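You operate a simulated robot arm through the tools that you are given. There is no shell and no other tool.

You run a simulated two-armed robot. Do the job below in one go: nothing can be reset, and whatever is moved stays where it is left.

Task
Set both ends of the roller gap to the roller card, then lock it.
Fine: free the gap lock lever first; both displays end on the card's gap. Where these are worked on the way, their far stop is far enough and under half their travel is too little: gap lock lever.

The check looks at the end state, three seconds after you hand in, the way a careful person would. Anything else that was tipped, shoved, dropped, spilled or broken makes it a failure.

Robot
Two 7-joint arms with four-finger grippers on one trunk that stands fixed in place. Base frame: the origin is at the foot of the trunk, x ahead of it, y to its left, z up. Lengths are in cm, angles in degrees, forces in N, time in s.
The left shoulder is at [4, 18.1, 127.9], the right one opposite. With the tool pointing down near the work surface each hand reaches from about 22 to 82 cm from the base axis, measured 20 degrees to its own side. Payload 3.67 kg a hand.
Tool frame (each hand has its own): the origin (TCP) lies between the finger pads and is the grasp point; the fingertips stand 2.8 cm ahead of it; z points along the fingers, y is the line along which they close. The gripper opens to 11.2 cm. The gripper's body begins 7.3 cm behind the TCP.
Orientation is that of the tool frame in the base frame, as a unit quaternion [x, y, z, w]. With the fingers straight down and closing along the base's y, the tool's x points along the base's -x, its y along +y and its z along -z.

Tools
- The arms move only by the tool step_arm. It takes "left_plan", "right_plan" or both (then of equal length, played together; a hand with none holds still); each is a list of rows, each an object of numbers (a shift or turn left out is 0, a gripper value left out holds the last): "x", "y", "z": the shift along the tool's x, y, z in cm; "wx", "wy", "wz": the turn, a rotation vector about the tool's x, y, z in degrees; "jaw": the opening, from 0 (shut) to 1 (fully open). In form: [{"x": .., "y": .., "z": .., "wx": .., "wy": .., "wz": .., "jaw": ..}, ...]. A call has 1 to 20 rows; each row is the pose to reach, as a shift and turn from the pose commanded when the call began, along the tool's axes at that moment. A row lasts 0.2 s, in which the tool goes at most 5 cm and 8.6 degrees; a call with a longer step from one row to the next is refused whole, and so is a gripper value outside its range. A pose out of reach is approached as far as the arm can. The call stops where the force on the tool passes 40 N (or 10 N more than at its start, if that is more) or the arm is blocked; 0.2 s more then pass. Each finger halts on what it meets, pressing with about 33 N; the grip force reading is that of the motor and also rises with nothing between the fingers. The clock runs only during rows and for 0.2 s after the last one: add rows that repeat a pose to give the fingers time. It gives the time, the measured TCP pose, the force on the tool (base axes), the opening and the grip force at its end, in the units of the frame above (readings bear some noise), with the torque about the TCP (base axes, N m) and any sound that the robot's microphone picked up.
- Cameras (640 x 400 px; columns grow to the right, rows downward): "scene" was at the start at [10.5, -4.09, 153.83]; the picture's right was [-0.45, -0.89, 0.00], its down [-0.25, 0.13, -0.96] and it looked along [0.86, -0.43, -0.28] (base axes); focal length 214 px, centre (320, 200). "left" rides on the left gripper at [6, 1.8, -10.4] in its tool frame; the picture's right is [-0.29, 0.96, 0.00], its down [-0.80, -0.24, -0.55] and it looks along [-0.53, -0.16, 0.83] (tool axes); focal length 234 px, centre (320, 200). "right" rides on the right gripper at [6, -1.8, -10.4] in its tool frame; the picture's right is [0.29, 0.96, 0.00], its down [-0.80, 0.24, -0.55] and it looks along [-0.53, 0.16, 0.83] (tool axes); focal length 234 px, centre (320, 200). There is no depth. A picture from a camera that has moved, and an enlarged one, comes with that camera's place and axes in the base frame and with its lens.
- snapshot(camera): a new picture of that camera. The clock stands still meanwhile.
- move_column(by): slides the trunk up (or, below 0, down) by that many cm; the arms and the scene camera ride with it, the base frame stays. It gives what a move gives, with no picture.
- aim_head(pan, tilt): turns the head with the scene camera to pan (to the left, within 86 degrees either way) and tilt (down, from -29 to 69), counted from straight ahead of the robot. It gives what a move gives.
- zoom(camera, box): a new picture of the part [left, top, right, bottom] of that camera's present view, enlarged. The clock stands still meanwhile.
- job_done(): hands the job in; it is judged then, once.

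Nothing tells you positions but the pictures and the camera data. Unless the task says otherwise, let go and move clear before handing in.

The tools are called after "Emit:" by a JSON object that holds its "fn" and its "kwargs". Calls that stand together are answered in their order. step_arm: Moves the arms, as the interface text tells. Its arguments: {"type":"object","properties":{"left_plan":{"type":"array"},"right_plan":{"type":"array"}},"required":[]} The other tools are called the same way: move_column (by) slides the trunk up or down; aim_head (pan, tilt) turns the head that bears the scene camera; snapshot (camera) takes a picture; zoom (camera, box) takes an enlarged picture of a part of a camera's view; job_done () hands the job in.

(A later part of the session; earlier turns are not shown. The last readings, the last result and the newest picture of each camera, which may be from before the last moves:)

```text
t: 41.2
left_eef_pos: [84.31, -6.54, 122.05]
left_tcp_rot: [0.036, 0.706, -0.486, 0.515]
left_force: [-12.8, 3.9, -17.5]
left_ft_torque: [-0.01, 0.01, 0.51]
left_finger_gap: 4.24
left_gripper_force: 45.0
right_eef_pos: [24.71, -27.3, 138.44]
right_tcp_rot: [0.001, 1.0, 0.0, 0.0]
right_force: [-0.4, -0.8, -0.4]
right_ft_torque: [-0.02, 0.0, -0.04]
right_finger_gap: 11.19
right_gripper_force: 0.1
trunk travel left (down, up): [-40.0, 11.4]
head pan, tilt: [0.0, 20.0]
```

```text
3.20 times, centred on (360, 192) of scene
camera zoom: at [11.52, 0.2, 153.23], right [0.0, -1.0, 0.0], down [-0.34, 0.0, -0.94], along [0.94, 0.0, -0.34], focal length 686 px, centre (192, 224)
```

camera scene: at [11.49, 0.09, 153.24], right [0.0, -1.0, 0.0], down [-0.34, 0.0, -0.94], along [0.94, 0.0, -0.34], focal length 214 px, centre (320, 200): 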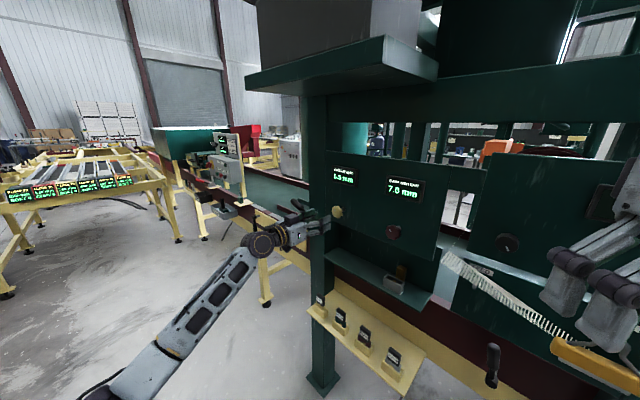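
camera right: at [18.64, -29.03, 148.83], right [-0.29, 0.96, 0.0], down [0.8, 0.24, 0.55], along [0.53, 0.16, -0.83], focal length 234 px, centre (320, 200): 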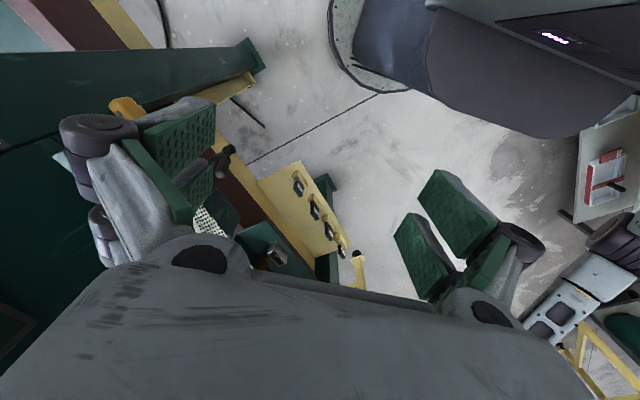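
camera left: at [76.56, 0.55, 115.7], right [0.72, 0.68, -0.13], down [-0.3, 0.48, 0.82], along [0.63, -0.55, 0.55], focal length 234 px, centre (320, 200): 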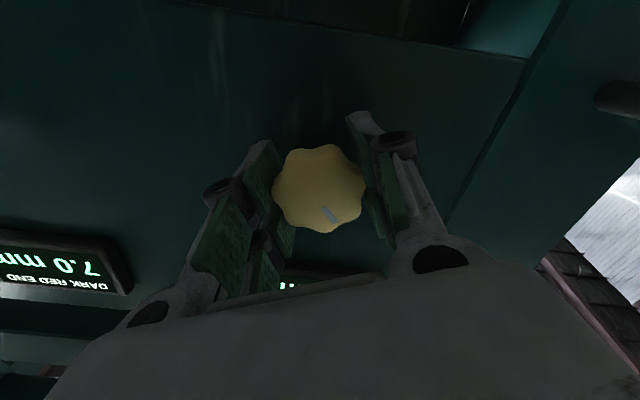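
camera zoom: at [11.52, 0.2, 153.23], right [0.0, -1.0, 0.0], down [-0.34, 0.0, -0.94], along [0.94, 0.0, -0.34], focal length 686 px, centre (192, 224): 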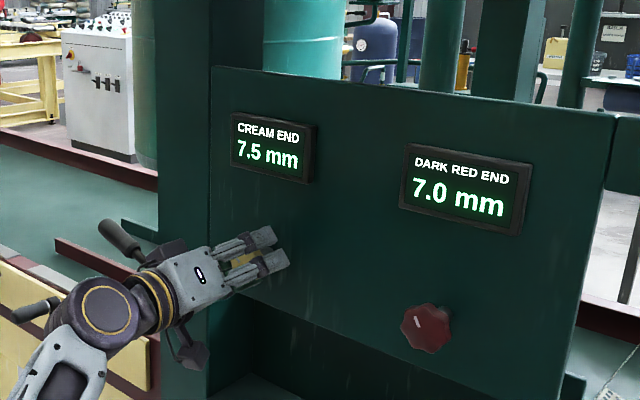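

It reads 7.5 mm at about -40°. I'll take smaller steps to locate where it changes to 8.0.

Emit:
{"fn": "step_arm", "kwargs": {"left_plan": [{"wz": -3}, {"wz": -6}, {"wz": -6}]}}

Emit:
{"fn": "zoom", "kwargs": {"camera": "scene", "box": [310, 150, 440, 232]}}

Emit:
{"fn": "step_arm", "kwargs": {"left_plan": [{"wz": -3}, {"wz": -6}, {"wz": -6}]}}

Emit:
{"fn": "zoom", "kwargs": {"camera": "scene", "box": [310, 150, 440, 232]}}

Emit:
{"fn": "step_arm", "kwargs": {"left_plan": [{"wz": -3}, {"wz": -6}, {"wz": -6}]}}

Emit:
{"fn": "zoom", "kwargs": {"camera": "scene", "box": [310, 150, 440, 232]}}

```text
t: 42.0
left_eef_pos: [84.29, -6.48, 121.89]
left_tcp_rot: [0.001, 0.706, -0.514, 0.487]
left_force: [-13.9, 4.3, -19.0]
left_ft_torque: [-0.09, -0.07, 0.25]
left_finger_gap: 4.24
left_gripper_force: 44.9
right_eef_pos: [24.6, -27.28, 138.49]
right_tcp_rot: [0.0, 1.0, -0.001, 0.0]
right_force: [-0.2, -0.1, -0.7]
right_ft_torque: [0.01, 0.0, 0.01]
right_finger_gap: 11.23
right_gripper_force: 0.0
trunk travel left (down, up): [-40.0, 11.4]
head pan, tilt: [0.0, 20.0]
```

```text
4.88 times, centred on (375, 191) of scene
camera zoom: at [11.51, 0.19, 153.23], right [0.0, -1.0, 0.0], down [-0.34, 0.0, -0.94], along [0.94, 0.0, -0.34], focal length 1046 px, centre (52, 244)
```

zoom: 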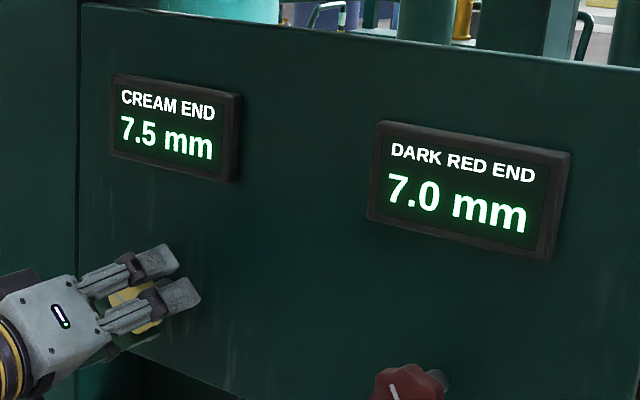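

```text
t: 42.8
left_eef_pos: [84.39, -6.49, 122.12]
left_tcp_rot: [-0.036, 0.705, -0.538, 0.46]
left_force: [-12.1, 5.5, -19.6]
left_ft_torque: [0.05, 0.06, 0.46]
left_finger_gap: 4.21
left_gripper_force: 45.0
right_eef_pos: [24.64, -27.24, 138.37]
right_tcp_rot: [0.0, 1.0, 0.0, 0.0]
right_force: [-0.2, 0.2, -0.4]
right_ft_torque: [0.02, 0.01, 0.0]
right_finger_gap: 11.23
right_gripper_force: 0.1
trunk travel left (down, up): [-40.0, 11.4]
head pan, tilt: [0.0, 20.0]
```

```text
4.88 times, centred on (375, 191) of scene
camera zoom: at [11.55, 0.21, 153.23], right [0.0, -1.0, 0.0], down [-0.34, 0.0, -0.94], along [0.94, 0.0, -0.34], focal length 1046 px, centre (52, 244)
```

zoom: 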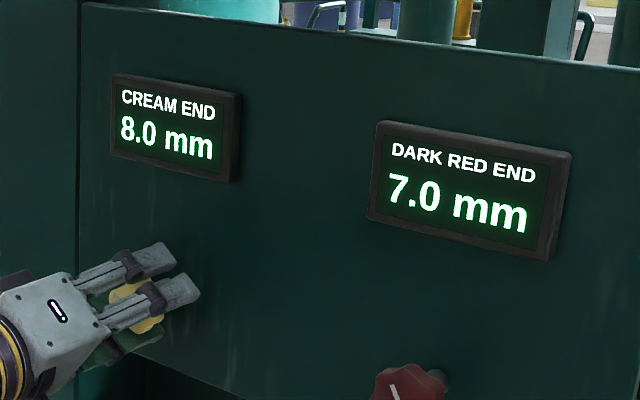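

```text
t: 43.6
left_eef_pos: [84.4, -6.46, 122.11]
left_tcp_rot: [-0.075, 0.702, -0.561, 0.432]
left_force: [-13.0, 5.7, -21.9]
left_ft_torque: [-0.17, -0.22, 0.64]
left_finger_gap: 4.26
left_gripper_force: 44.9
right_eef_pos: [24.66, -27.25, 138.37]
right_tcp_rot: [0.0, 1.0, 0.0, 0.0]
right_force: [-0.7, -0.4, -0.5]
right_ft_torque: [0.01, 0.01, 0.0]
right_finger_gap: 11.17
right_gripper_force: 0.0
trunk travel left (down, up): [-40.0, 11.4]
head pan, tilt: [0.0, 20.0]
```

```text
4.88 times, centred on (375, 191) of scene
camera zoom: at [11.54, 0.21, 153.23], right [0.0, -1.0, 0.0], down [-0.34, 0.0, -0.94], along [0.94, 0.0, -0.34], focal length 1046 px, centre (52, 244)
```

zoom: 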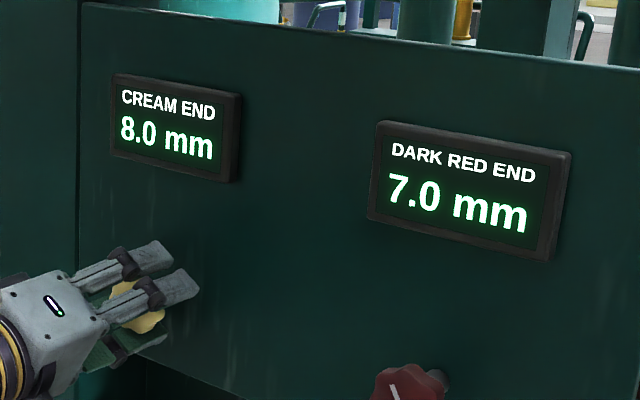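

It now reads 8.0 mm. The scale is about 20° per 0.5 mm, so -60° is the middle of the 8.0 band. I'll add the last 2°, open the grip and back out.

Emit:
{"fn": "step_arm", "kwargs": {"left_plan": [{"wz": -2}, {"wz": -2}, {"wz": -2, "jaw": 0.5}, {"wz": -2, "jaw": 0.7}, {"wz": -2, "jaw": 0.7}]}}

Emit:
{"fn": "zoom", "kwargs": {"camera": "scene", "box": [310, 150, 440, 232]}}

Emit:
{"fn": "snapshot", "kwargs": {"camera": "left"}}

```text
t: 44.8
left_eef_pos: [84.33, -6.41, 122.31]
left_tcp_rot: [-0.085, 0.7, -0.569, 0.423]
left_force: [-0.5, 0.3, 0.1]
left_ft_torque: [0.0, 0.02, 0.01]
left_finger_gap: 7.85
left_gripper_force: 0.0
right_eef_pos: [24.74, -27.4, 138.31]
right_tcp_rot: [0.0, 1.0, 0.0, 0.0]
right_force: [0.1, -0.2, -0.4]
right_ft_torque: [0.04, 0.0, 0.02]
right_finger_gap: 11.22
right_gripper_force: 0.0
trunk travel left (down, up): [-40.0, 11.4]
head pan, tilt: [0.0, 20.0]
```

```text
4.88 times, centred on (375, 191) of scene
camera zoom: at [11.52, 0.11, 153.24], right [0.0, -1.0, 0.0], down [-0.34, 0.0, -0.94], along [0.94, 0.0, -0.34], focal length 1046 px, centre (52, 244)
```

zoom: 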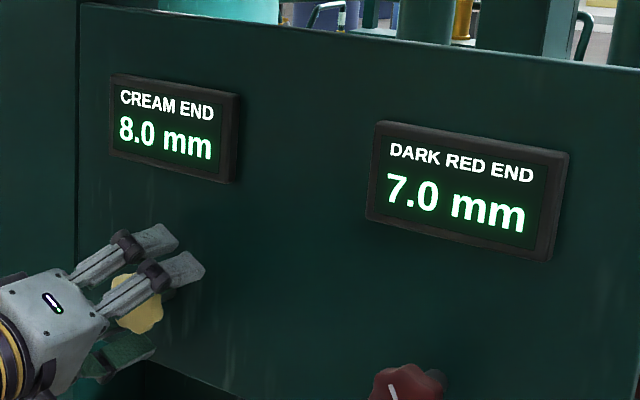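

```text
taken
camera left: at [74.05, -1.95, 117.5], right [0.53, 0.5, -0.69], down [0.03, 0.8, 0.6], along [0.85, -0.34, 0.41], focal length 234 px, centre (320, 200)
```

left: 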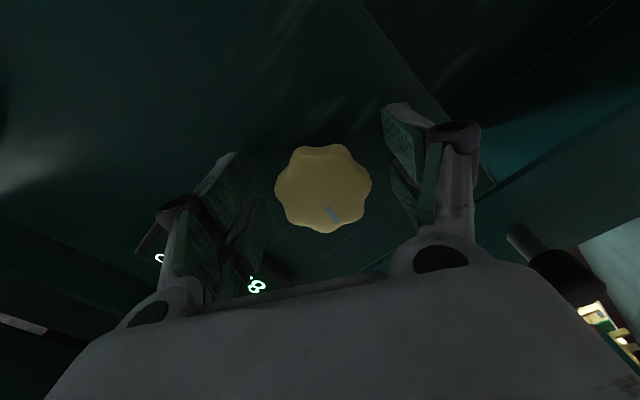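

The cream end holds at 8.0 mm after release. I'm backing out and moving along the panel to about 10 cm in front of the dark red knob at about (68.6, -21.7, 121.8), rolling the hand back level.

Emit:
{"fn": "step_arm", "kwargs": {"left_plan": [{"z": -3}, {"z": -7}, {"z": -10}, {"x": 2.4, "y": -1.3, "z": -10, "wz": 7.5}, {"x": 4.9, "y": -2.7, "z": -10, "wz": 15}, {"x": 7.3, "y": -4, "z": -10, "wz": 22.5}, {"x": 9.8, "y": -5.3, "z": -10, "wz": 30}, {"x": 12.2, "y": -6.7, "z": -10, "wz": 37.5}, {"x": 14.6, "y": -8, "z": -10, "wz": 45}, {"x": 17.1, "y": -9.3, "z": -10, "wz": 52.5}, {"x": 19.5, "y": -10.7, "z": -9.7, "wz": 60}]}}

Emit:
{"fn": "snapshot", "kwargs": {"camera": "left"}}

Emit:
{"fn": "zoom", "kwargs": {"camera": "scene", "box": [310, 140, 470, 240]}}

```text
t: 47.2
left_eef_pos: [61.51, -14.96, 121.73]
left_tcp_rot: [0.277, 0.649, -0.28, 0.651]
left_force: [-0.3, -0.5, -0.2]
left_ft_torque: [0.01, 0.03, 0.02]
left_finger_gap: 7.84
left_gripper_force: 0.0
right_eef_pos: [24.57, -27.41, 138.33]
right_tcp_rot: [0.0, 1.0, 0.0, 0.0]
right_force: [0.1, 0.4, -0.1]
right_ft_torque: [0.02, -0.02, 0.01]
right_finger_gap: 11.17
right_gripper_force: 0.1
trunk travel left (down, up): [-40.0, 11.4]
head pan, tilt: [0.0, 20.0]
```

```text
taken
camera left: at [55.63, -6.06, 115.67], right [0.69, 0.66, 0.28], down [-0.56, 0.24, 0.8], along [0.46, -0.71, 0.53], focal length 234 px, centre (320, 200)
```

left: 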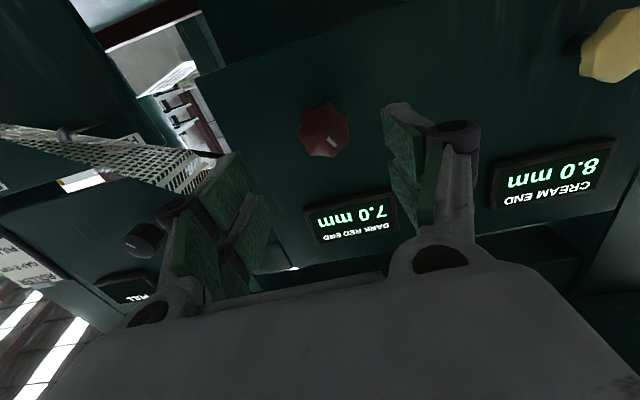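

```text
4.00 times, centred on (390, 190) of scene
camera zoom: at [11.45, 0.05, 153.24], right [0.0, -1.0, 0.0], down [-0.34, 0.0, -0.94], along [0.94, 0.0, -0.34], focal length 858 px, centre (40, 240)
```

zoom: 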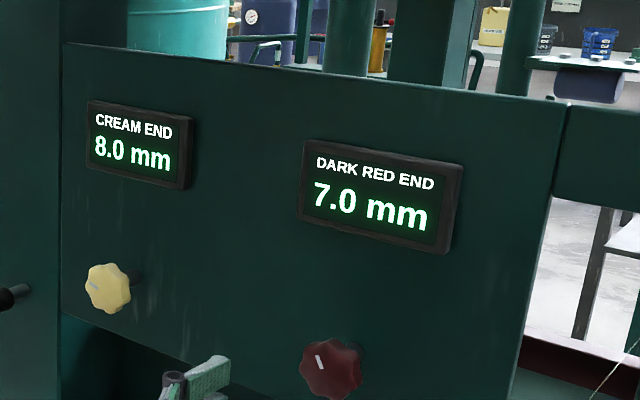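

The dark red knob is lined up 9.65 cm ahead and 0.3 cm to the side. I'll move in, then grip it.

Emit:
{"fn": "step_arm", "kwargs": {"left_plan": [{"y": 0.3, "z": 3, "wx": -0.8}, {"y": 0.3, "z": 6, "wx": -1.2}, {"y": 0.3, "z": 8, "wx": -1.2}, {"y": 0.3, "z": 9.9, "wx": -1.2}, {"y": 0.3, "z": 9.9, "wx": -1.2}]}}

Emit:
{"fn": "snapshot", "kwargs": {"camera": "left"}}

Emit:
{"fn": "zoom", "kwargs": {"camera": "scene", "box": [310, 150, 470, 250]}}

```text
t: 48.4
left_eef_pos: [68.66, -21.87, 121.78]
left_tcp_rot: [0.271, 0.652, -0.275, 0.653]
left_force: [-0.8, 0.0, -0.6]
left_ft_torque: [0.0, 0.01, -0.01]
left_finger_gap: 7.83
left_gripper_force: 0.0
right_eef_pos: [24.66, -27.27, 138.47]
right_tcp_rot: [0.0, 1.0, 0.0, 0.001]
right_force: [0.0, -0.4, 0.6]
right_ft_torque: [0.0, 0.03, 0.0]
right_finger_gap: 11.19
right_gripper_force: 0.1
trunk travel left (down, up): [-40.0, 11.4]
head pan, tilt: [0.0, 20.0]
```

```text
taken
camera left: at [62.56, -13.21, 115.63], right [0.68, 0.68, 0.28], down [-0.56, 0.23, 0.8], along [0.47, -0.7, 0.53], focal length 234 px, centre (320, 200)
```

left: 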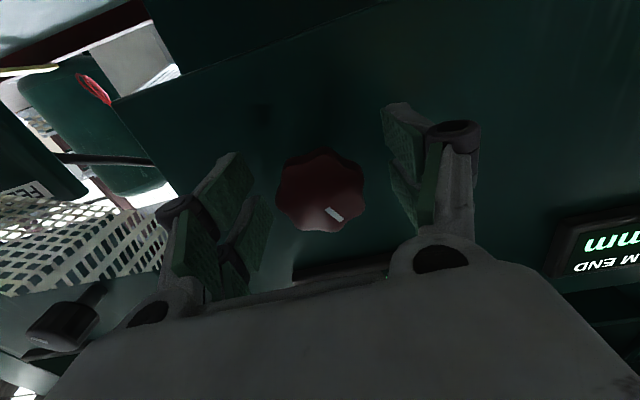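

```text
4.00 times, centred on (390, 200) of scene
camera zoom: at [11.46, 0.16, 153.24], right [0.0, -1.0, 0.0], down [-0.34, 0.0, -0.94], along [0.94, 0.0, -0.34], focal length 858 px, centre (40, 200)
```

zoom: 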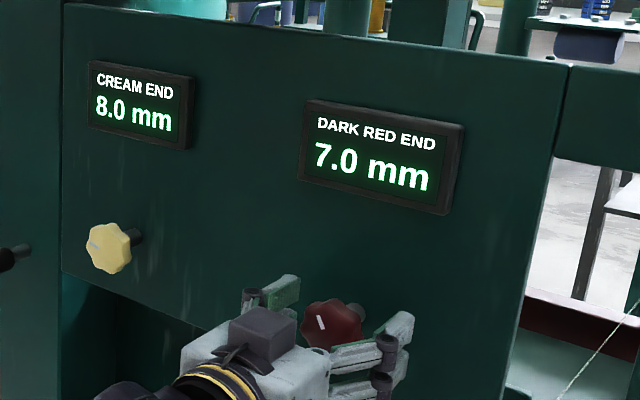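

Centred. I'm closing the grip and testing a small counter-clockwise turn, which should raise the value.

Emit:
{"fn": "step_arm", "kwargs": {"left_plan": [{"x": -0.1, "z": 0.4, "jaw": 0.7}, {"x": -0.1, "z": 0.4, "jaw": 0.4}, {"x": -0.1, "z": 0.4, "jaw": 0.3}, {"x": -0.1, "z": 0.4, "jaw": 0.3}, {"x": -0.1, "z": 0.4, "wz": -4}, {"x": -0.1, "z": 0.4, "wz": -8}, {"x": -0.1, "z": 0.4, "wz": -12}, {"x": -0.1, "z": 0.4, "wz": -16}, {"x": -0.1, "z": 0.4, "wz": -20}, {"x": -0.1, "z": 0.4, "wz": -20}]}}

Emit:
{"fn": "zoom", "kwargs": {"camera": "scene", "box": [310, 150, 470, 250]}}

Emit:
{"fn": "snapshot", "kwargs": {"camera": "left"}}

```text
t: 50.6
left_eef_pos: [68.86, -22.16, 121.86]
left_tcp_rot: [0.151, 0.69, -0.384, 0.595]
left_force: [-1.6, -2.0, -0.5]
left_ft_torque: [0.02, 0.02, 0.05]
left_finger_gap: 4.22
left_gripper_force: 45.1
right_eef_pos: [24.58, -27.39, 138.36]
right_tcp_rot: [0.0, 1.0, 0.0, 0.0]
right_force: [1.2, -0.3, -0.3]
right_ft_torque: [-0.02, 0.0, -0.02]
right_finger_gap: 11.21
right_gripper_force: 0.1
trunk travel left (down, up): [-40.0, 11.4]
head pan, tilt: [0.0, 20.0]
```

```text
4.00 times, centred on (390, 200) of scene
camera zoom: at [11.47, 0.08, 153.24], right [0.0, -1.0, 0.0], down [-0.34, 0.0, -0.94], along [0.94, 0.0, -0.34], focal length 858 px, centre (40, 200)
```

zoom: 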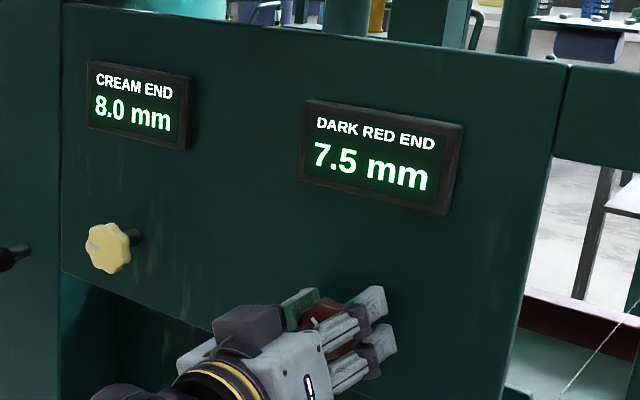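

```text
taken
camera left: at [61.28, -15.02, 115.47], right [0.71, 0.7, -0.06], down [-0.35, 0.43, 0.83], along [0.61, -0.57, 0.56], focal length 234 px, centre (320, 200)
```

left: 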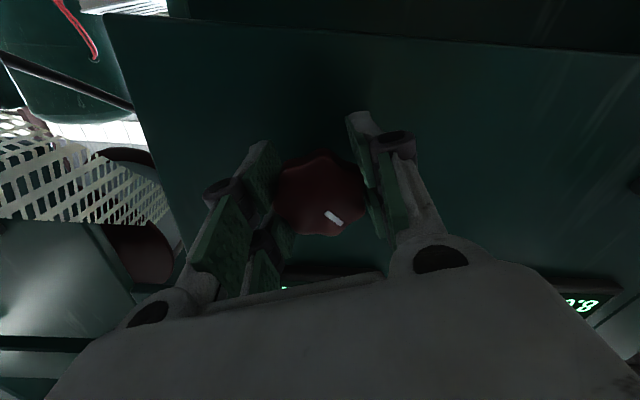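

It reads 7.5 mm after 20°, so the scale is the same. Another 20° should give 8.0.

Emit:
{"fn": "step_arm", "kwargs": {"left_plan": [{"wz": -4}, {"wz": -8}, {"wz": -12}, {"wz": -16}, {"wz": -20}, {"wz": -20}]}}

Emit:
{"fn": "zoom", "kwargs": {"camera": "scene", "box": [310, 150, 470, 250]}}

```text
t: 51.7
left_eef_pos: [68.92, -22.12, 122.0]
left_tcp_rot: [0.058, 0.704, -0.461, 0.536]
left_force: [-11.5, -40.5, 3.0]
left_ft_torque: [0.3, 0.17, 0.39]
left_finger_gap: 4.12
left_gripper_force: 45.0
right_eef_pos: [24.62, -27.73, 138.33]
right_tcp_rot: [-0.001, 1.0, 0.002, 0.0]
right_force: [0.1, 1.0, -0.3]
right_ft_torque: [-0.04, 0.05, 0.01]
right_finger_gap: 11.21
right_gripper_force: 0.0
trunk travel left (down, up): [-40.0, 11.4]
head pan, tilt: [0.0, 20.0]
stopped in row 5 (left hand): the force on the tool passed its limit at 46 N (the readings are from after the stop); the commanded pose is now the measured one
```

```text
4.00 times, centred on (390, 200) of scene
camera zoom: at [11.39, -0.51, 153.23], right [0.0, -1.0, 0.0], down [-0.34, 0.0, -0.94], along [0.94, 0.0, -0.34], focal length 858 px, centre (40, 200)
```

zoom: 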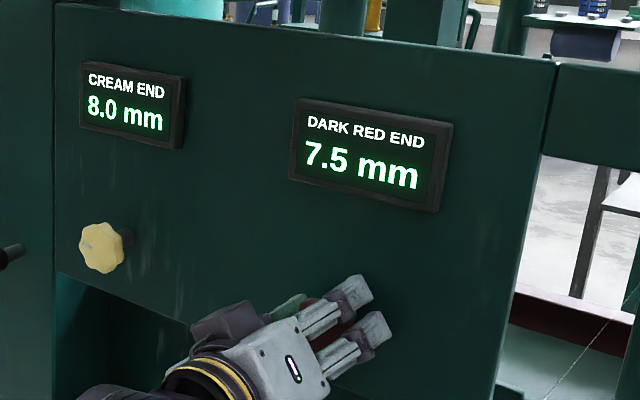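

The call stopped on a side force of about 40 N on the tool, and the display stayed at 7.5. I'll look before doing anything else.

Emit:
{"fn": "snapshot", "kwargs": {"camera": "left"}}

Emit:
{"fn": "snapshot", "kwargs": {"camera": "scene"}}

Emit:
{"fn": "zoom", "kwargs": {"camera": "scene", "box": [300, 180, 440, 268]}}

Emit:
{"fn": "snapshot", "kwargs": {"camera": "right"}}

```text
taken
camera left: at [60.1, -16.14, 115.94], right [0.67, 0.66, -0.33], down [-0.2, 0.59, 0.79], along [0.71, -0.46, 0.52], focal length 234 px, centre (320, 200)
```

left: 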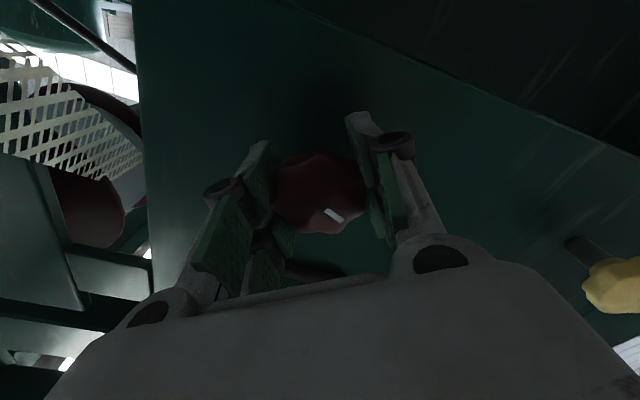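

```text
taken
camera scene: at [11.39, -0.51, 153.23], right [0.0, -1.0, 0.0], down [-0.34, 0.0, -0.94], along [0.94, 0.0, -0.34], focal length 214 px, centre (320, 200)
```

scene: 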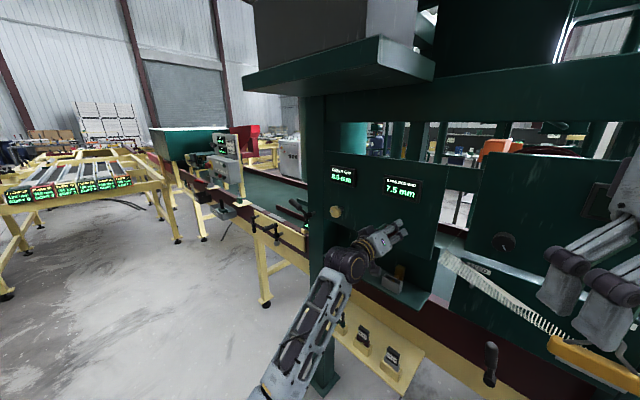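

```text
4.55 times, centred on (370, 224) of scene
camera zoom: at [11.39, -0.51, 153.23], right [0.0, -1.0, 0.0], down [-0.34, 0.0, -0.94], along [0.94, 0.0, -0.34], focal length 975 px, centre (93, 91)
```

zoom: 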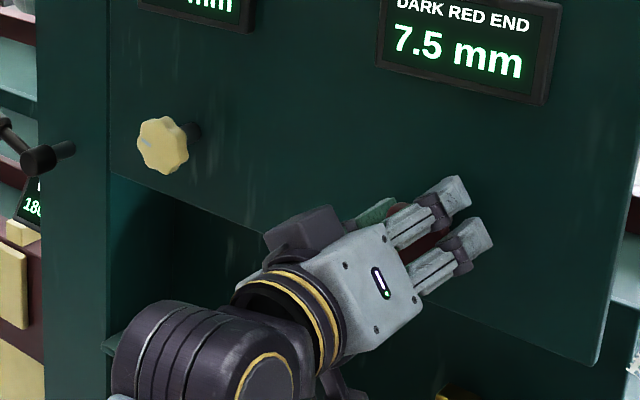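

```text
taken
camera right: at [18.62, -29.51, 148.71], right [-0.29, 0.96, 0.0], down [0.8, 0.24, 0.56], along [0.53, 0.16, -0.83], focal length 234 px, centre (320, 200)
```

right: 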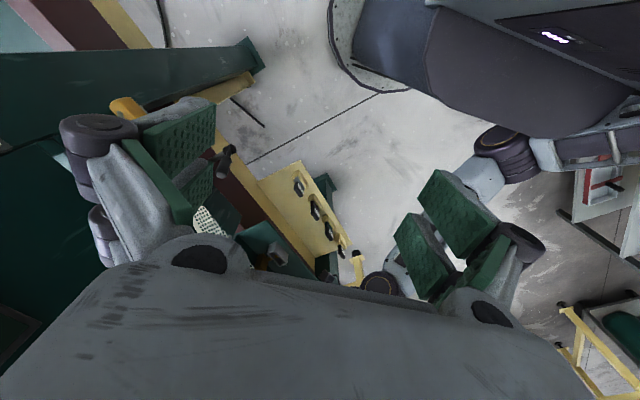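

The grip didn't slip, so the side load seems to come from the arm's posture: the left elbow is tucked near the trunk. I'll let go of the knob in place, see whether the force vanishes, and re-grip with a different roll.

Emit:
{"fn": "step_arm", "kwargs": {"left_plan": [{"jaw": 0.45}, {"jaw": 0.7}, {"jaw": 0.7}]}}

Emit:
{"fn": "zoom", "kwargs": {"camera": "scene", "box": [310, 150, 470, 250]}}

Emit:
{"fn": "snapshot", "kwargs": {"camera": "left"}}

Emit:
{"fn": "aim_head", "kwargs": {"pan": 20, "tilt": 60}}

Emit:
{"fn": "snapshot", "kwargs": {"camera": "scene"}}

```text
t: 52.5
left_eef_pos: [69.36, -21.33, 121.73]
left_tcp_rot: [0.053, 0.705, -0.459, 0.538]
left_force: [0.3, -0.4, 0.8]
left_ft_torque: [-0.02, 0.02, 0.0]
left_finger_gap: 7.85
left_gripper_force: 0.1
right_eef_pos: [24.59, -27.39, 138.52]
right_tcp_rot: [0.0, 1.0, 0.001, 0.0]
right_force: [1.3, -0.8, 0.0]
right_ft_torque: [0.01, -0.01, -0.02]
right_finger_gap: 11.23
right_gripper_force: 0.0
trunk travel left (down, up): [-40.0, 11.4]
head pan, tilt: [0.0, 20.0]
```

```text
4.00 times, centred on (390, 200) of scene
camera zoom: at [11.42, 0.07, 153.24], right [0.0, -1.0, 0.0], down [-0.34, 0.0, -0.94], along [0.94, 0.0, -0.34], focal length 858 px, centre (40, 200)
```

zoom: 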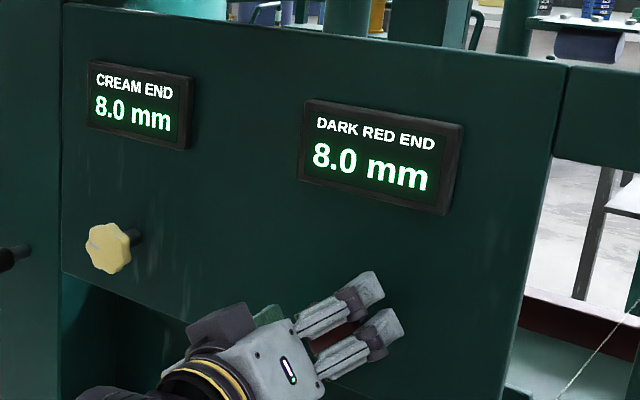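

```text
taken
camera left: at [60.46, -15.34, 115.69], right [0.66, 0.67, -0.33], down [-0.2, 0.59, 0.79], along [0.72, -0.45, 0.52], focal length 234 px, centre (320, 200)
```

left: 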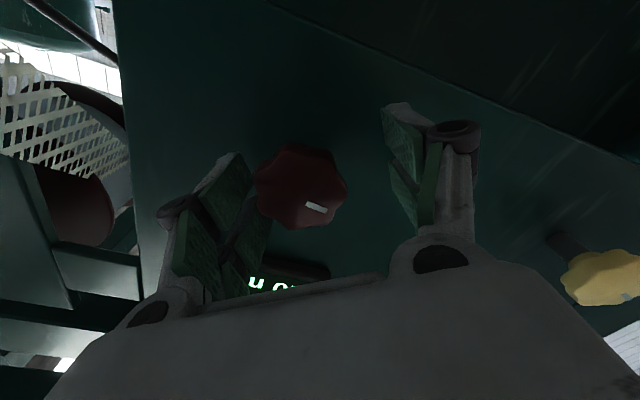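

```text
t: 53.6
left_eef_pos: [69.22, -21.17, 121.67]
left_tcp_rot: [0.052, 0.705, -0.459, 0.538]
left_force: [0.8, -0.5, -0.5]
left_ft_torque: [0.02, -0.01, 0.0]
left_finger_gap: 7.86
left_gripper_force: 0.0
right_eef_pos: [24.68, -27.29, 138.53]
right_tcp_rot: [0.0, 1.0, 0.001, 0.0]
right_force: [0.5, -0.1, 0.3]
right_ft_torque: [0.02, -0.01, -0.01]
right_finger_gap: 11.2
right_gripper_force: 0.0
trunk travel left (down, up): [-40.0, 11.4]
head pan, tilt: [20.0, 60.0]
```

```text
taken
camera scene: at [8.43, 2.38, 147.43], right [0.34, -0.94, 0.0], down [-0.81, -0.3, -0.5], along [0.47, 0.17, -0.87], focal length 214 px, centre (320, 200)
```

scene: 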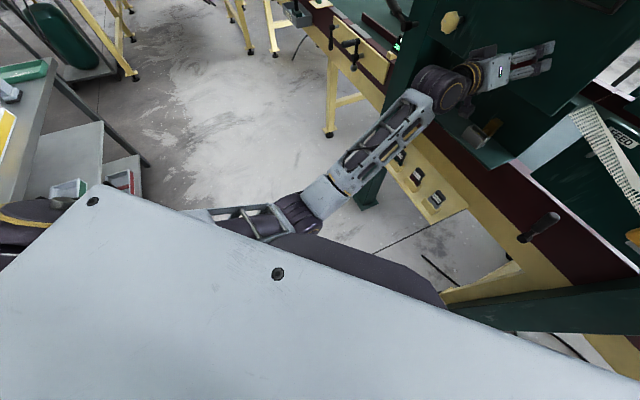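

After release the dark red display also reads 8.0 mm. I'll back out and check the knob's pointer angle, to see how well it sits inside the 8.0 band.

Emit:
{"fn": "step_arm", "kwargs": {"left_plan": [{"z": -3}, {"z": -7}, {"z": -11}]}}

Emit:
{"fn": "aim_head", "kwargs": {"pan": 0, "tilt": 20}}

Emit:
{"fn": "snapshot", "kwargs": {"camera": "left"}}

Emit:
{"fn": "zoom", "kwargs": {"camera": "scene", "box": [310, 150, 470, 250]}}

Emit:
{"fn": "zoom", "kwargs": {"camera": "scene", "box": [310, 190, 420, 259]}}

Emit:
{"fn": "zoom", "kwargs": {"camera": "left", "box": [240, 80, 400, 180]}}

```text
t: 54.4
left_eef_pos: [61.32, -13.55, 121.73]
left_tcp_rot: [0.053, 0.704, -0.462, 0.537]
left_force: [-0.4, 0.7, 0.2]
left_ft_torque: [0.06, 0.0, 0.01]
left_finger_gap: 7.85
left_gripper_force: 0.0
right_eef_pos: [24.57, -27.21, 138.55]
right_tcp_rot: [-0.001, 1.0, 0.0, 0.0]
right_force: [-0.8, -0.2, 0.7]
right_ft_torque: [-0.01, 0.01, -0.03]
right_finger_gap: 11.21
right_gripper_force: 0.1
trunk travel left (down, up): [-40.0, 11.4]
head pan, tilt: [20.0, 60.0]
```

```text
t: 55.5
left_eef_pos: [61.32, -13.53, 121.66]
left_tcp_rot: [0.052, 0.704, -0.461, 0.537]
left_force: [-0.1, 0.0, 0.1]
left_ft_torque: [0.0, 0.0, 0.0]
left_finger_gap: 7.87
left_gripper_force: 0.1
right_eef_pos: [24.64, -27.24, 138.4]
right_tcp_rot: [0.0, 1.0, 0.001, 0.0]
right_force: [0.1, 0.7, -0.1]
right_ft_torque: [-0.01, -0.02, 0.01]
right_finger_gap: 11.23
right_gripper_force: 0.0
trunk travel left (down, up): [-40.0, 11.4]
head pan, tilt: [0.0, 20.0]
```

```text
taken
camera left: at [52.54, -7.62, 115.69], right [0.66, 0.67, -0.34], down [-0.2, 0.59, 0.78], along [0.72, -0.45, 0.52], focal length 234 px, centre (320, 200)
```

left: 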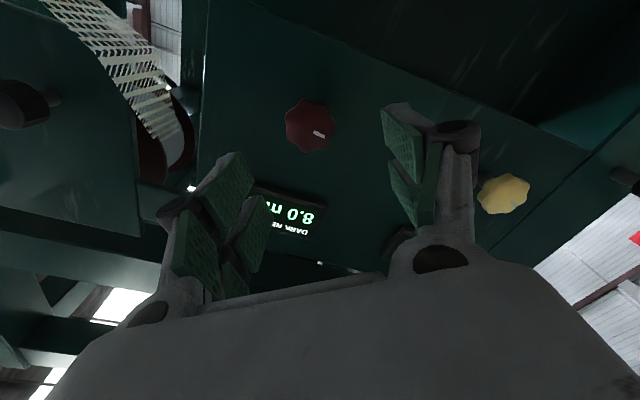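

```text
4.00 times, centred on (390, 200) of scene
camera zoom: at [11.47, 0.16, 153.23], right [0.0, -1.0, 0.0], down [-0.34, 0.0, -0.94], along [0.94, 0.0, -0.34], focal length 858 px, centre (40, 200)
```

zoom: 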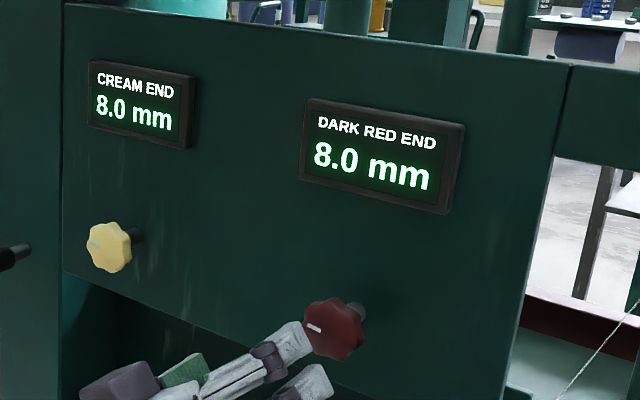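

```text
5.80 times, centred on (365, 224) of scene
camera zoom: at [11.47, 0.16, 153.23], right [0.0, -1.0, 0.0], down [-0.34, 0.0, -0.94], along [0.94, 0.0, -0.34], focal length 1243 px, centre (59, 58)
```

zoom: 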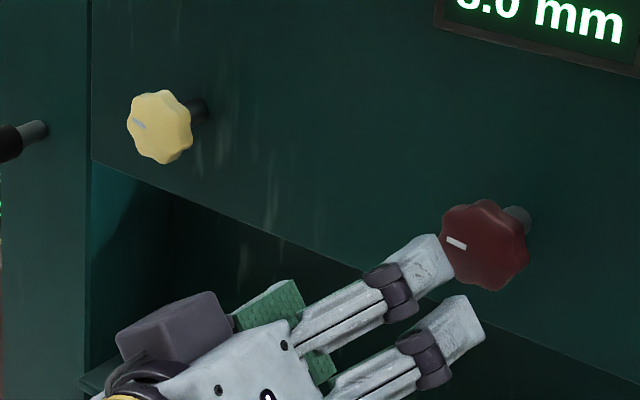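

```text
4.00 times, centred on (320, 130) of left
camera zoom: at [52.54, -7.62, 115.69], right [0.66, 0.67, -0.34], down [-0.2, 0.59, 0.78], along [0.72, -0.45, 0.52], focal length 937 px, centre (320, 480)
```

zoom: 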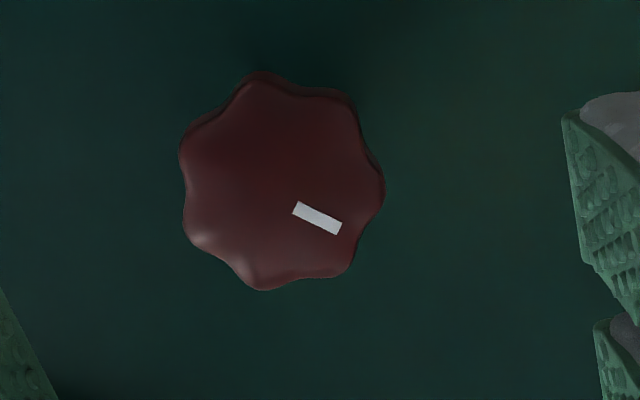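

Both displays read 8.0, but the dark red pointer suggests it may sit off the middle of its band. I'll roll the left hand back to a clockwise posture, where the elbow is free, and view the knob squarely before fine-centring it.

Emit:
{"fn": "step_arm", "kwargs": {"left_plan": [{"wz": 8}, {"wz": 16}, {"wz": 24}, {"wz": 32}, {"wz": 40}, {"wz": 48}, {"wz": 54}, {"wz": 54}]}}

Emit:
{"fn": "snapshot", "kwargs": {"camera": "left"}}

Emit:
{"fn": "zoom", "kwargs": {"camera": "left", "box": [240, 80, 400, 180]}}

Emit:
{"fn": "zoom", "kwargs": {"camera": "scene", "box": [310, 190, 420, 259]}}

```text
t: 57.3
left_eef_pos: [61.55, -13.71, 121.71]
left_tcp_rot: [0.367, 0.604, -0.166, 0.688]
left_force: [0.5, 0.2, 0.1]
left_ft_torque: [0.02, -0.03, 0.08]
left_finger_gap: 7.83
left_gripper_force: 0.1
right_eef_pos: [24.71, -27.29, 138.39]
right_tcp_rot: [-0.001, 1.0, -0.001, 0.0]
right_force: [-0.1, -0.2, -0.6]
right_ft_torque: [-0.03, 0.02, 0.05]
right_finger_gap: 11.21
right_gripper_force: 0.1
trunk travel left (down, up): [-40.0, 11.4]
head pan, tilt: [0.0, 20.0]
```

```text
taken
camera left: at [56.58, -3.7, 116.46], right [0.58, 0.59, 0.57], down [-0.73, 0.06, 0.69], along [0.37, -0.81, 0.46], focal length 234 px, centre (320, 200)
```

left: 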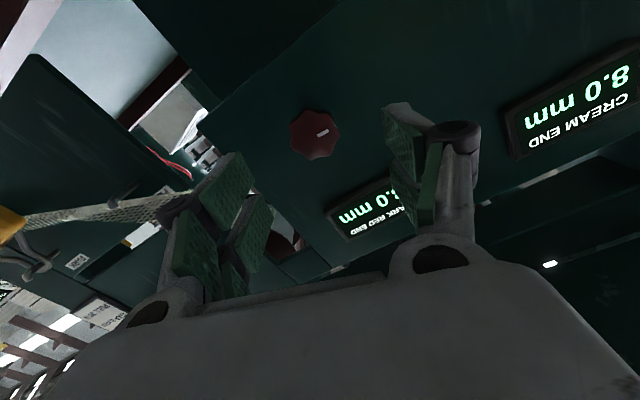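

```text
4.00 times, centred on (320, 130) of left
camera zoom: at [56.58, -3.7, 116.46], right [0.58, 0.59, 0.57], down [-0.73, 0.06, 0.69], along [0.37, -0.81, 0.46], focal length 937 px, centre (320, 480)
```

zoom: 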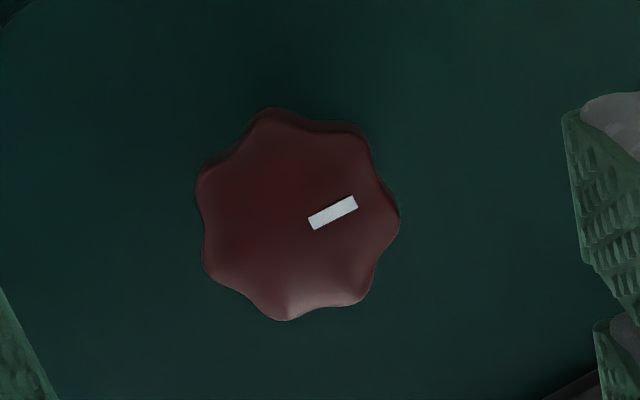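

```text
5.80 times, centred on (365, 224) of scene
camera zoom: at [11.47, 0.11, 153.24], right [0.0, -1.0, 0.0], down [-0.34, 0.0, -0.94], along [0.94, 0.0, -0.34], focal length 1243 px, centre (59, 58)
```

zoom: 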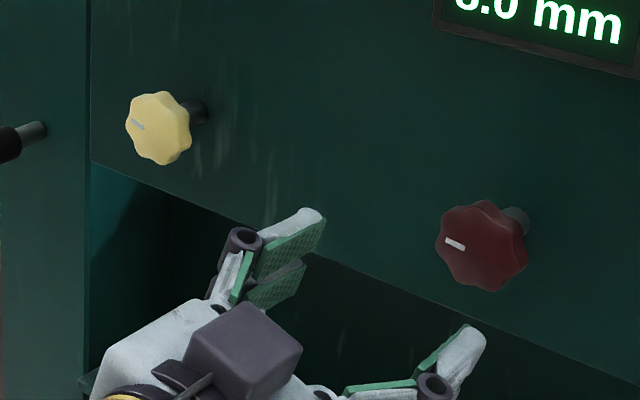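

I'll re-grip the dark red knob with this roll and find both edges of its 8.0 band, so I can leave it in the middle.

Emit:
{"fn": "step_arm", "kwargs": {"left_plan": [{"x": -0.35, "y": -0.7, "z": 3.5}, {"x": -0.35, "y": -0.7, "z": 7}, {"x": -0.35, "y": -0.7, "z": 9.5}, {"x": -0.35, "y": -0.7, "z": 11}, {"x": -0.35, "y": -0.7, "z": 11}]}}

Emit:
{"fn": "snapshot", "kwargs": {"camera": "left"}}

Emit:
{"fn": "zoom", "kwargs": {"camera": "scene", "box": [310, 150, 470, 250]}}

```text
t: 58.5
left_eef_pos: [68.65, -21.71, 121.93]
left_tcp_rot: [0.367, 0.604, -0.167, 0.688]
left_force: [0.0, 0.5, 0.2]
left_ft_torque: [0.0, 0.01, -0.01]
left_finger_gap: 7.85
left_gripper_force: 0.0
right_eef_pos: [24.59, -27.15, 138.43]
right_tcp_rot: [-0.001, 1.0, 0.0, 0.0]
right_force: [-0.5, 0.2, -0.2]
right_ft_torque: [0.03, -0.03, 0.02]
right_finger_gap: 11.2
right_gripper_force: 0.0
trunk travel left (down, up): [-40.0, 11.4]
head pan, tilt: [0.0, 20.0]
```

```text
taken
camera left: at [63.81, -11.87, 116.68], right [0.58, 0.59, 0.57], down [-0.73, 0.06, 0.69], along [0.37, -0.81, 0.46], focal length 234 px, centre (320, 200)
```

left: 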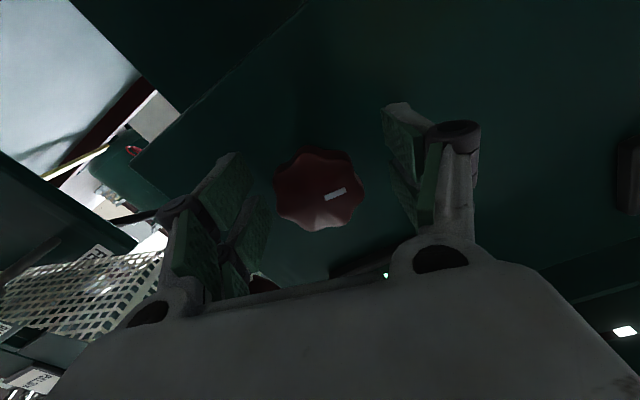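

```text
4.00 times, centred on (390, 200) of scene
camera zoom: at [11.47, 0.16, 153.24], right [0.0, -1.0, 0.0], down [-0.34, 0.0, -0.94], along [0.94, 0.0, -0.34], focal length 858 px, centre (40, 200)
```

zoom: 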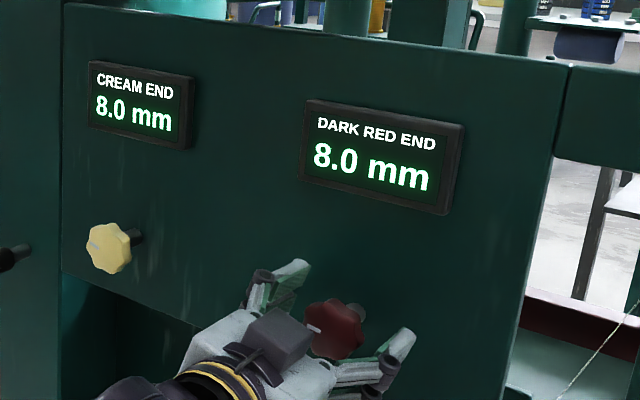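

Centred again. I'll close gently, read the display, then turn in small clockwise steps.

Emit:
{"fn": "step_arm", "kwargs": {"left_plan": [{"z": 0.3, "jaw": 0.6}, {"z": 0.3, "jaw": 0.4}, {"z": 0.3, "jaw": 0.3}, {"z": 0.3, "jaw": 0.3}]}}

Emit:
{"fn": "zoom", "kwargs": {"camera": "scene", "box": [310, 150, 470, 250]}}

Emit:
{"fn": "zoom", "kwargs": {"camera": "left", "box": [240, 140, 400, 240]}}

```text
t: 59.5
left_eef_pos: [68.87, -22.05, 121.89]
left_tcp_rot: [0.366, 0.604, -0.167, 0.688]
left_force: [-1.2, -2.1, -1.2]
left_ft_torque: [0.0, -0.02, -0.02]
left_finger_gap: 4.26
left_gripper_force: 44.8
right_eef_pos: [24.72, -27.37, 138.49]
right_tcp_rot: [0.0, 1.0, 0.0, 0.0]
right_force: [0.0, -0.4, 0.1]
right_ft_torque: [-0.04, 0.01, 0.0]
right_finger_gap: 11.21
right_gripper_force: 0.0
trunk travel left (down, up): [-40.0, 11.4]
head pan, tilt: [0.0, 20.0]
```

```text
4.00 times, centred on (390, 200) of scene
camera zoom: at [11.49, 0.08, 153.24], right [0.0, -1.0, 0.0], down [-0.34, 0.0, -0.94], along [0.94, 0.0, -0.34], focal length 858 px, centre (40, 200)
```

zoom: 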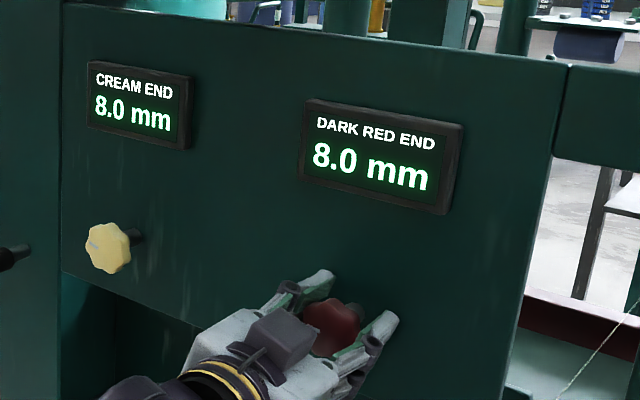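

```text
4.00 times, centred on (320, 190) of left
camera zoom: at [64.01, -12.17, 116.6], right [0.58, 0.59, 0.56], down [-0.73, 0.06, 0.69], along [0.37, -0.81, 0.46], focal length 937 px, centre (320, 240)
```

zoom: 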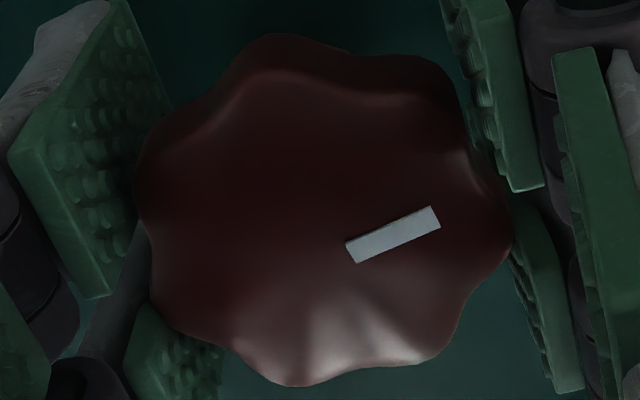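

Reading is 8.0 with low forces. I'll turn clockwise in 5° steps to find the lower edge.

Emit:
{"fn": "step_arm", "kwargs": {"left_plan": [{"wz": 3}, {"wz": 6}, {"wz": 6}]}}

Emit:
{"fn": "zoom", "kwargs": {"camera": "scene", "box": [310, 150, 440, 232]}}

Emit:
{"fn": "step_arm", "kwargs": {"left_plan": [{"wz": 2}, {"wz": 4}, {"wz": 4}]}}

Emit:
{"fn": "zoom", "kwargs": {"camera": "scene", "box": [310, 150, 440, 232]}}

Emit:
{"fn": "step_arm", "kwargs": {"left_plan": [{"wz": 2}, {"wz": 4}, {"wz": 4}]}}

Emit:
{"fn": "zoom", "kwargs": {"camera": "scene", "box": [310, 150, 440, 232]}}

```text
t: 60.3
left_eef_pos: [68.84, -22.05, 121.83]
left_tcp_rot: [0.397, 0.584, -0.13, 0.696]
left_force: [-3.4, 2.0, -0.8]
left_ft_torque: [-0.09, -0.06, -0.14]
left_finger_gap: 4.19
left_gripper_force: 44.7
right_eef_pos: [24.59, -27.27, 138.3]
right_tcp_rot: [-0.001, 1.0, 0.001, 0.001]
right_force: [-0.3, 0.7, -0.1]
right_ft_torque: [0.02, -0.01, 0.0]
right_finger_gap: 11.2
right_gripper_force: 0.0
trunk travel left (down, up): [-40.0, 11.4]
head pan, tilt: [0.0, 20.0]
```

```text
4.88 times, centred on (375, 191) of scene
camera zoom: at [11.44, 0.16, 153.24], right [0.0, -1.0, 0.0], down [-0.34, 0.0, -0.94], along [0.94, 0.0, -0.34], focal length 1046 px, centre (52, 244)
```

zoom: 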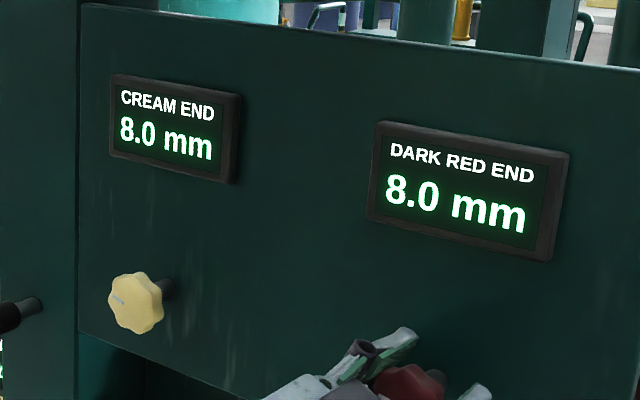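

```text
t: 61.1
left_eef_pos: [68.83, -22.16, 121.98]
left_tcp_rot: [0.418, 0.57, -0.106, 0.7]
left_force: [-2.2, -1.2, 0.7]
left_ft_torque: [-0.16, -0.18, -0.11]
left_finger_gap: 4.19
left_gripper_force: 45.4
right_eef_pos: [24.56, -27.31, 138.44]
right_tcp_rot: [-0.001, 1.0, 0.0, 0.0]
right_force: [0.1, 0.2, -0.1]
right_ft_torque: [0.04, -0.03, 0.0]
right_finger_gap: 11.19
right_gripper_force: 0.1
trunk travel left (down, up): [-40.0, 11.4]
head pan, tilt: [0.0, 20.0]
```

```text
4.88 times, centred on (375, 191) of scene
camera zoom: at [11.45, 0.1, 153.24], right [0.0, -1.0, 0.0], down [-0.34, 0.0, -0.94], along [0.94, 0.0, -0.34], focal length 1046 px, centre (52, 244)
```

zoom: 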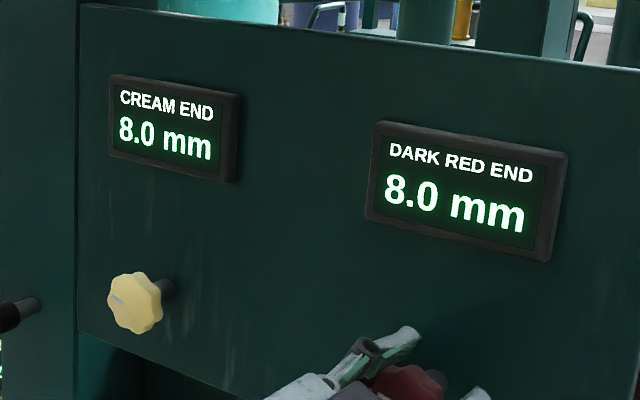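

```text
t: 61.9
left_eef_pos: [68.83, -22.12, 122.05]
left_tcp_rot: [0.437, 0.555, -0.08, 0.703]
left_force: [0.6, -1.7, 0.1]
left_ft_torque: [-0.08, -0.09, -0.23]
left_finger_gap: 4.17
left_gripper_force: 44.4
right_eef_pos: [24.71, -27.32, 138.51]
right_tcp_rot: [-0.002, 1.0, 0.001, 0.001]
right_force: [0.3, 0.1, 0.3]
right_ft_torque: [0.01, 0.02, 0.01]
right_finger_gap: 11.2
right_gripper_force: 0.0
trunk travel left (down, up): [-40.0, 11.4]
head pan, tilt: [0.0, 20.0]
```

```text
4.88 times, centred on (375, 191) of scene
camera zoom: at [11.49, 0.1, 153.24], right [0.0, -1.0, 0.0], down [-0.34, 0.0, -0.94], along [0.94, 0.0, -0.34], focal length 1046 px, centre (52, 244)
```

zoom: 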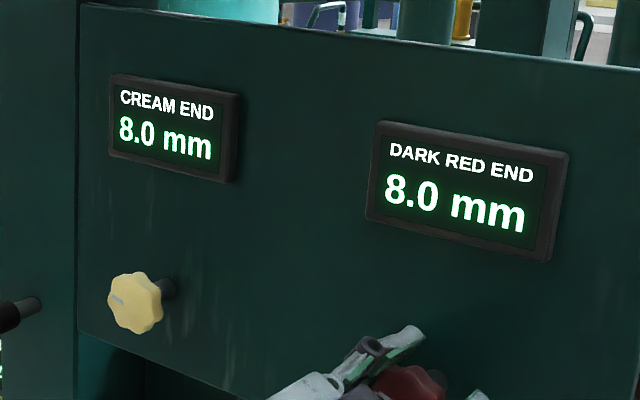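

Still 8.0 after 14°. I'll check that the knob is really turning with the grip.

Emit:
{"fn": "zoom", "kwargs": {"camera": "left", "box": [240, 140, 400, 240]}}

Emit:
{"fn": "step_arm", "kwargs": {"left_plan": [{"wz": 2}, {"wz": 4}, {"wz": 4}]}}

Emit:
{"fn": "zoom", "kwargs": {"camera": "scene", "box": [310, 150, 440, 232]}}

Emit:
{"fn": "zoom", "kwargs": {"camera": "left", "box": [240, 140, 400, 240]}}

```text
4.00 times, centred on (320, 190) of left
camera zoom: at [64.8, -11.36, 117.66], right [0.47, 0.47, 0.75], down [-0.83, -0.05, 0.55], along [0.3, -0.88, 0.37], focal length 937 px, centre (320, 240)
```

zoom: 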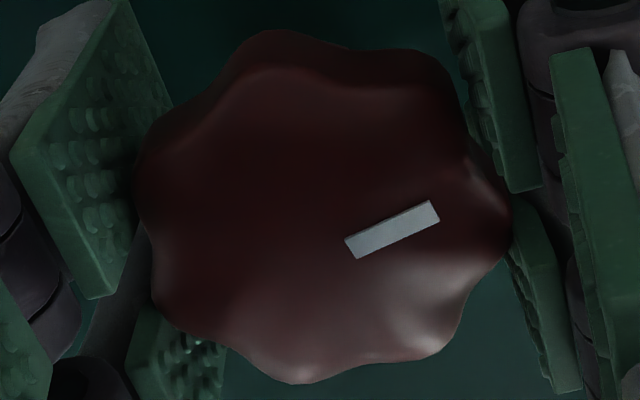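

```text
t: 62.7
left_eef_pos: [68.83, -22.03, 121.95]
left_tcp_rot: [0.456, 0.539, -0.056, 0.706]
left_force: [-1.3, -0.6, 1.5]
left_ft_torque: [-0.06, -0.04, -0.08]
left_finger_gap: 4.2
left_gripper_force: 45.0
right_eef_pos: [24.62, -27.32, 138.45]
right_tcp_rot: [-0.001, 1.0, 0.001, 0.001]
right_force: [-0.6, -0.4, 0.5]
right_ft_torque: [0.01, 0.02, -0.02]
right_finger_gap: 11.21
right_gripper_force: 0.0
trunk travel left (down, up): [-40.0, 11.4]
head pan, tilt: [0.0, 20.0]
```

```text
4.88 times, centred on (375, 191) of scene
camera zoom: at [11.45, 0.11, 153.24], right [0.0, -1.0, 0.0], down [-0.34, 0.0, -0.94], along [0.94, 0.0, -0.34], focal length 1046 px, centre (52, 244)
```

zoom: 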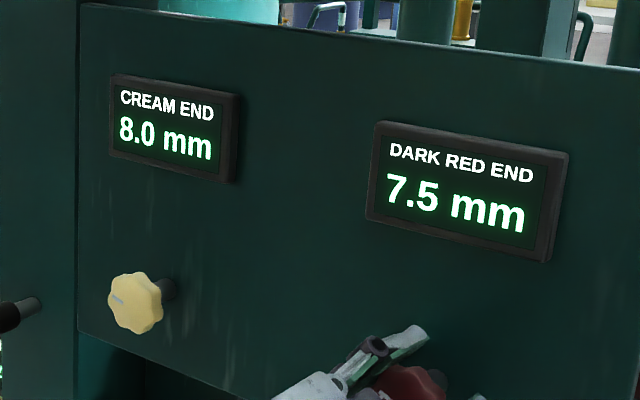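

```text
4.00 times, centred on (320, 190) of left
camera zoom: at [65.0, -11.17, 118.0], right [0.43, 0.43, 0.79], down [-0.86, -0.08, 0.51], along [0.28, -0.9, 0.34], focal length 937 px, centre (320, 240)
```

zoom: 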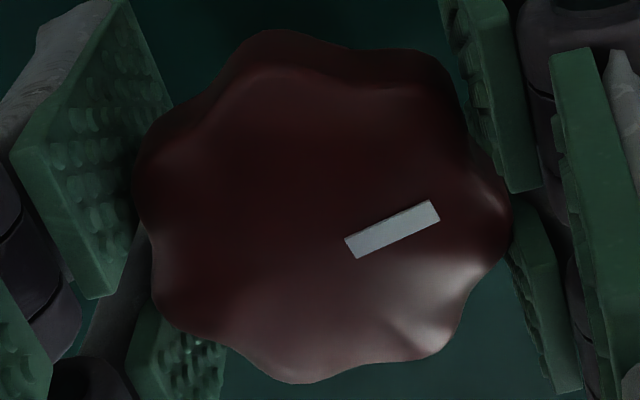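

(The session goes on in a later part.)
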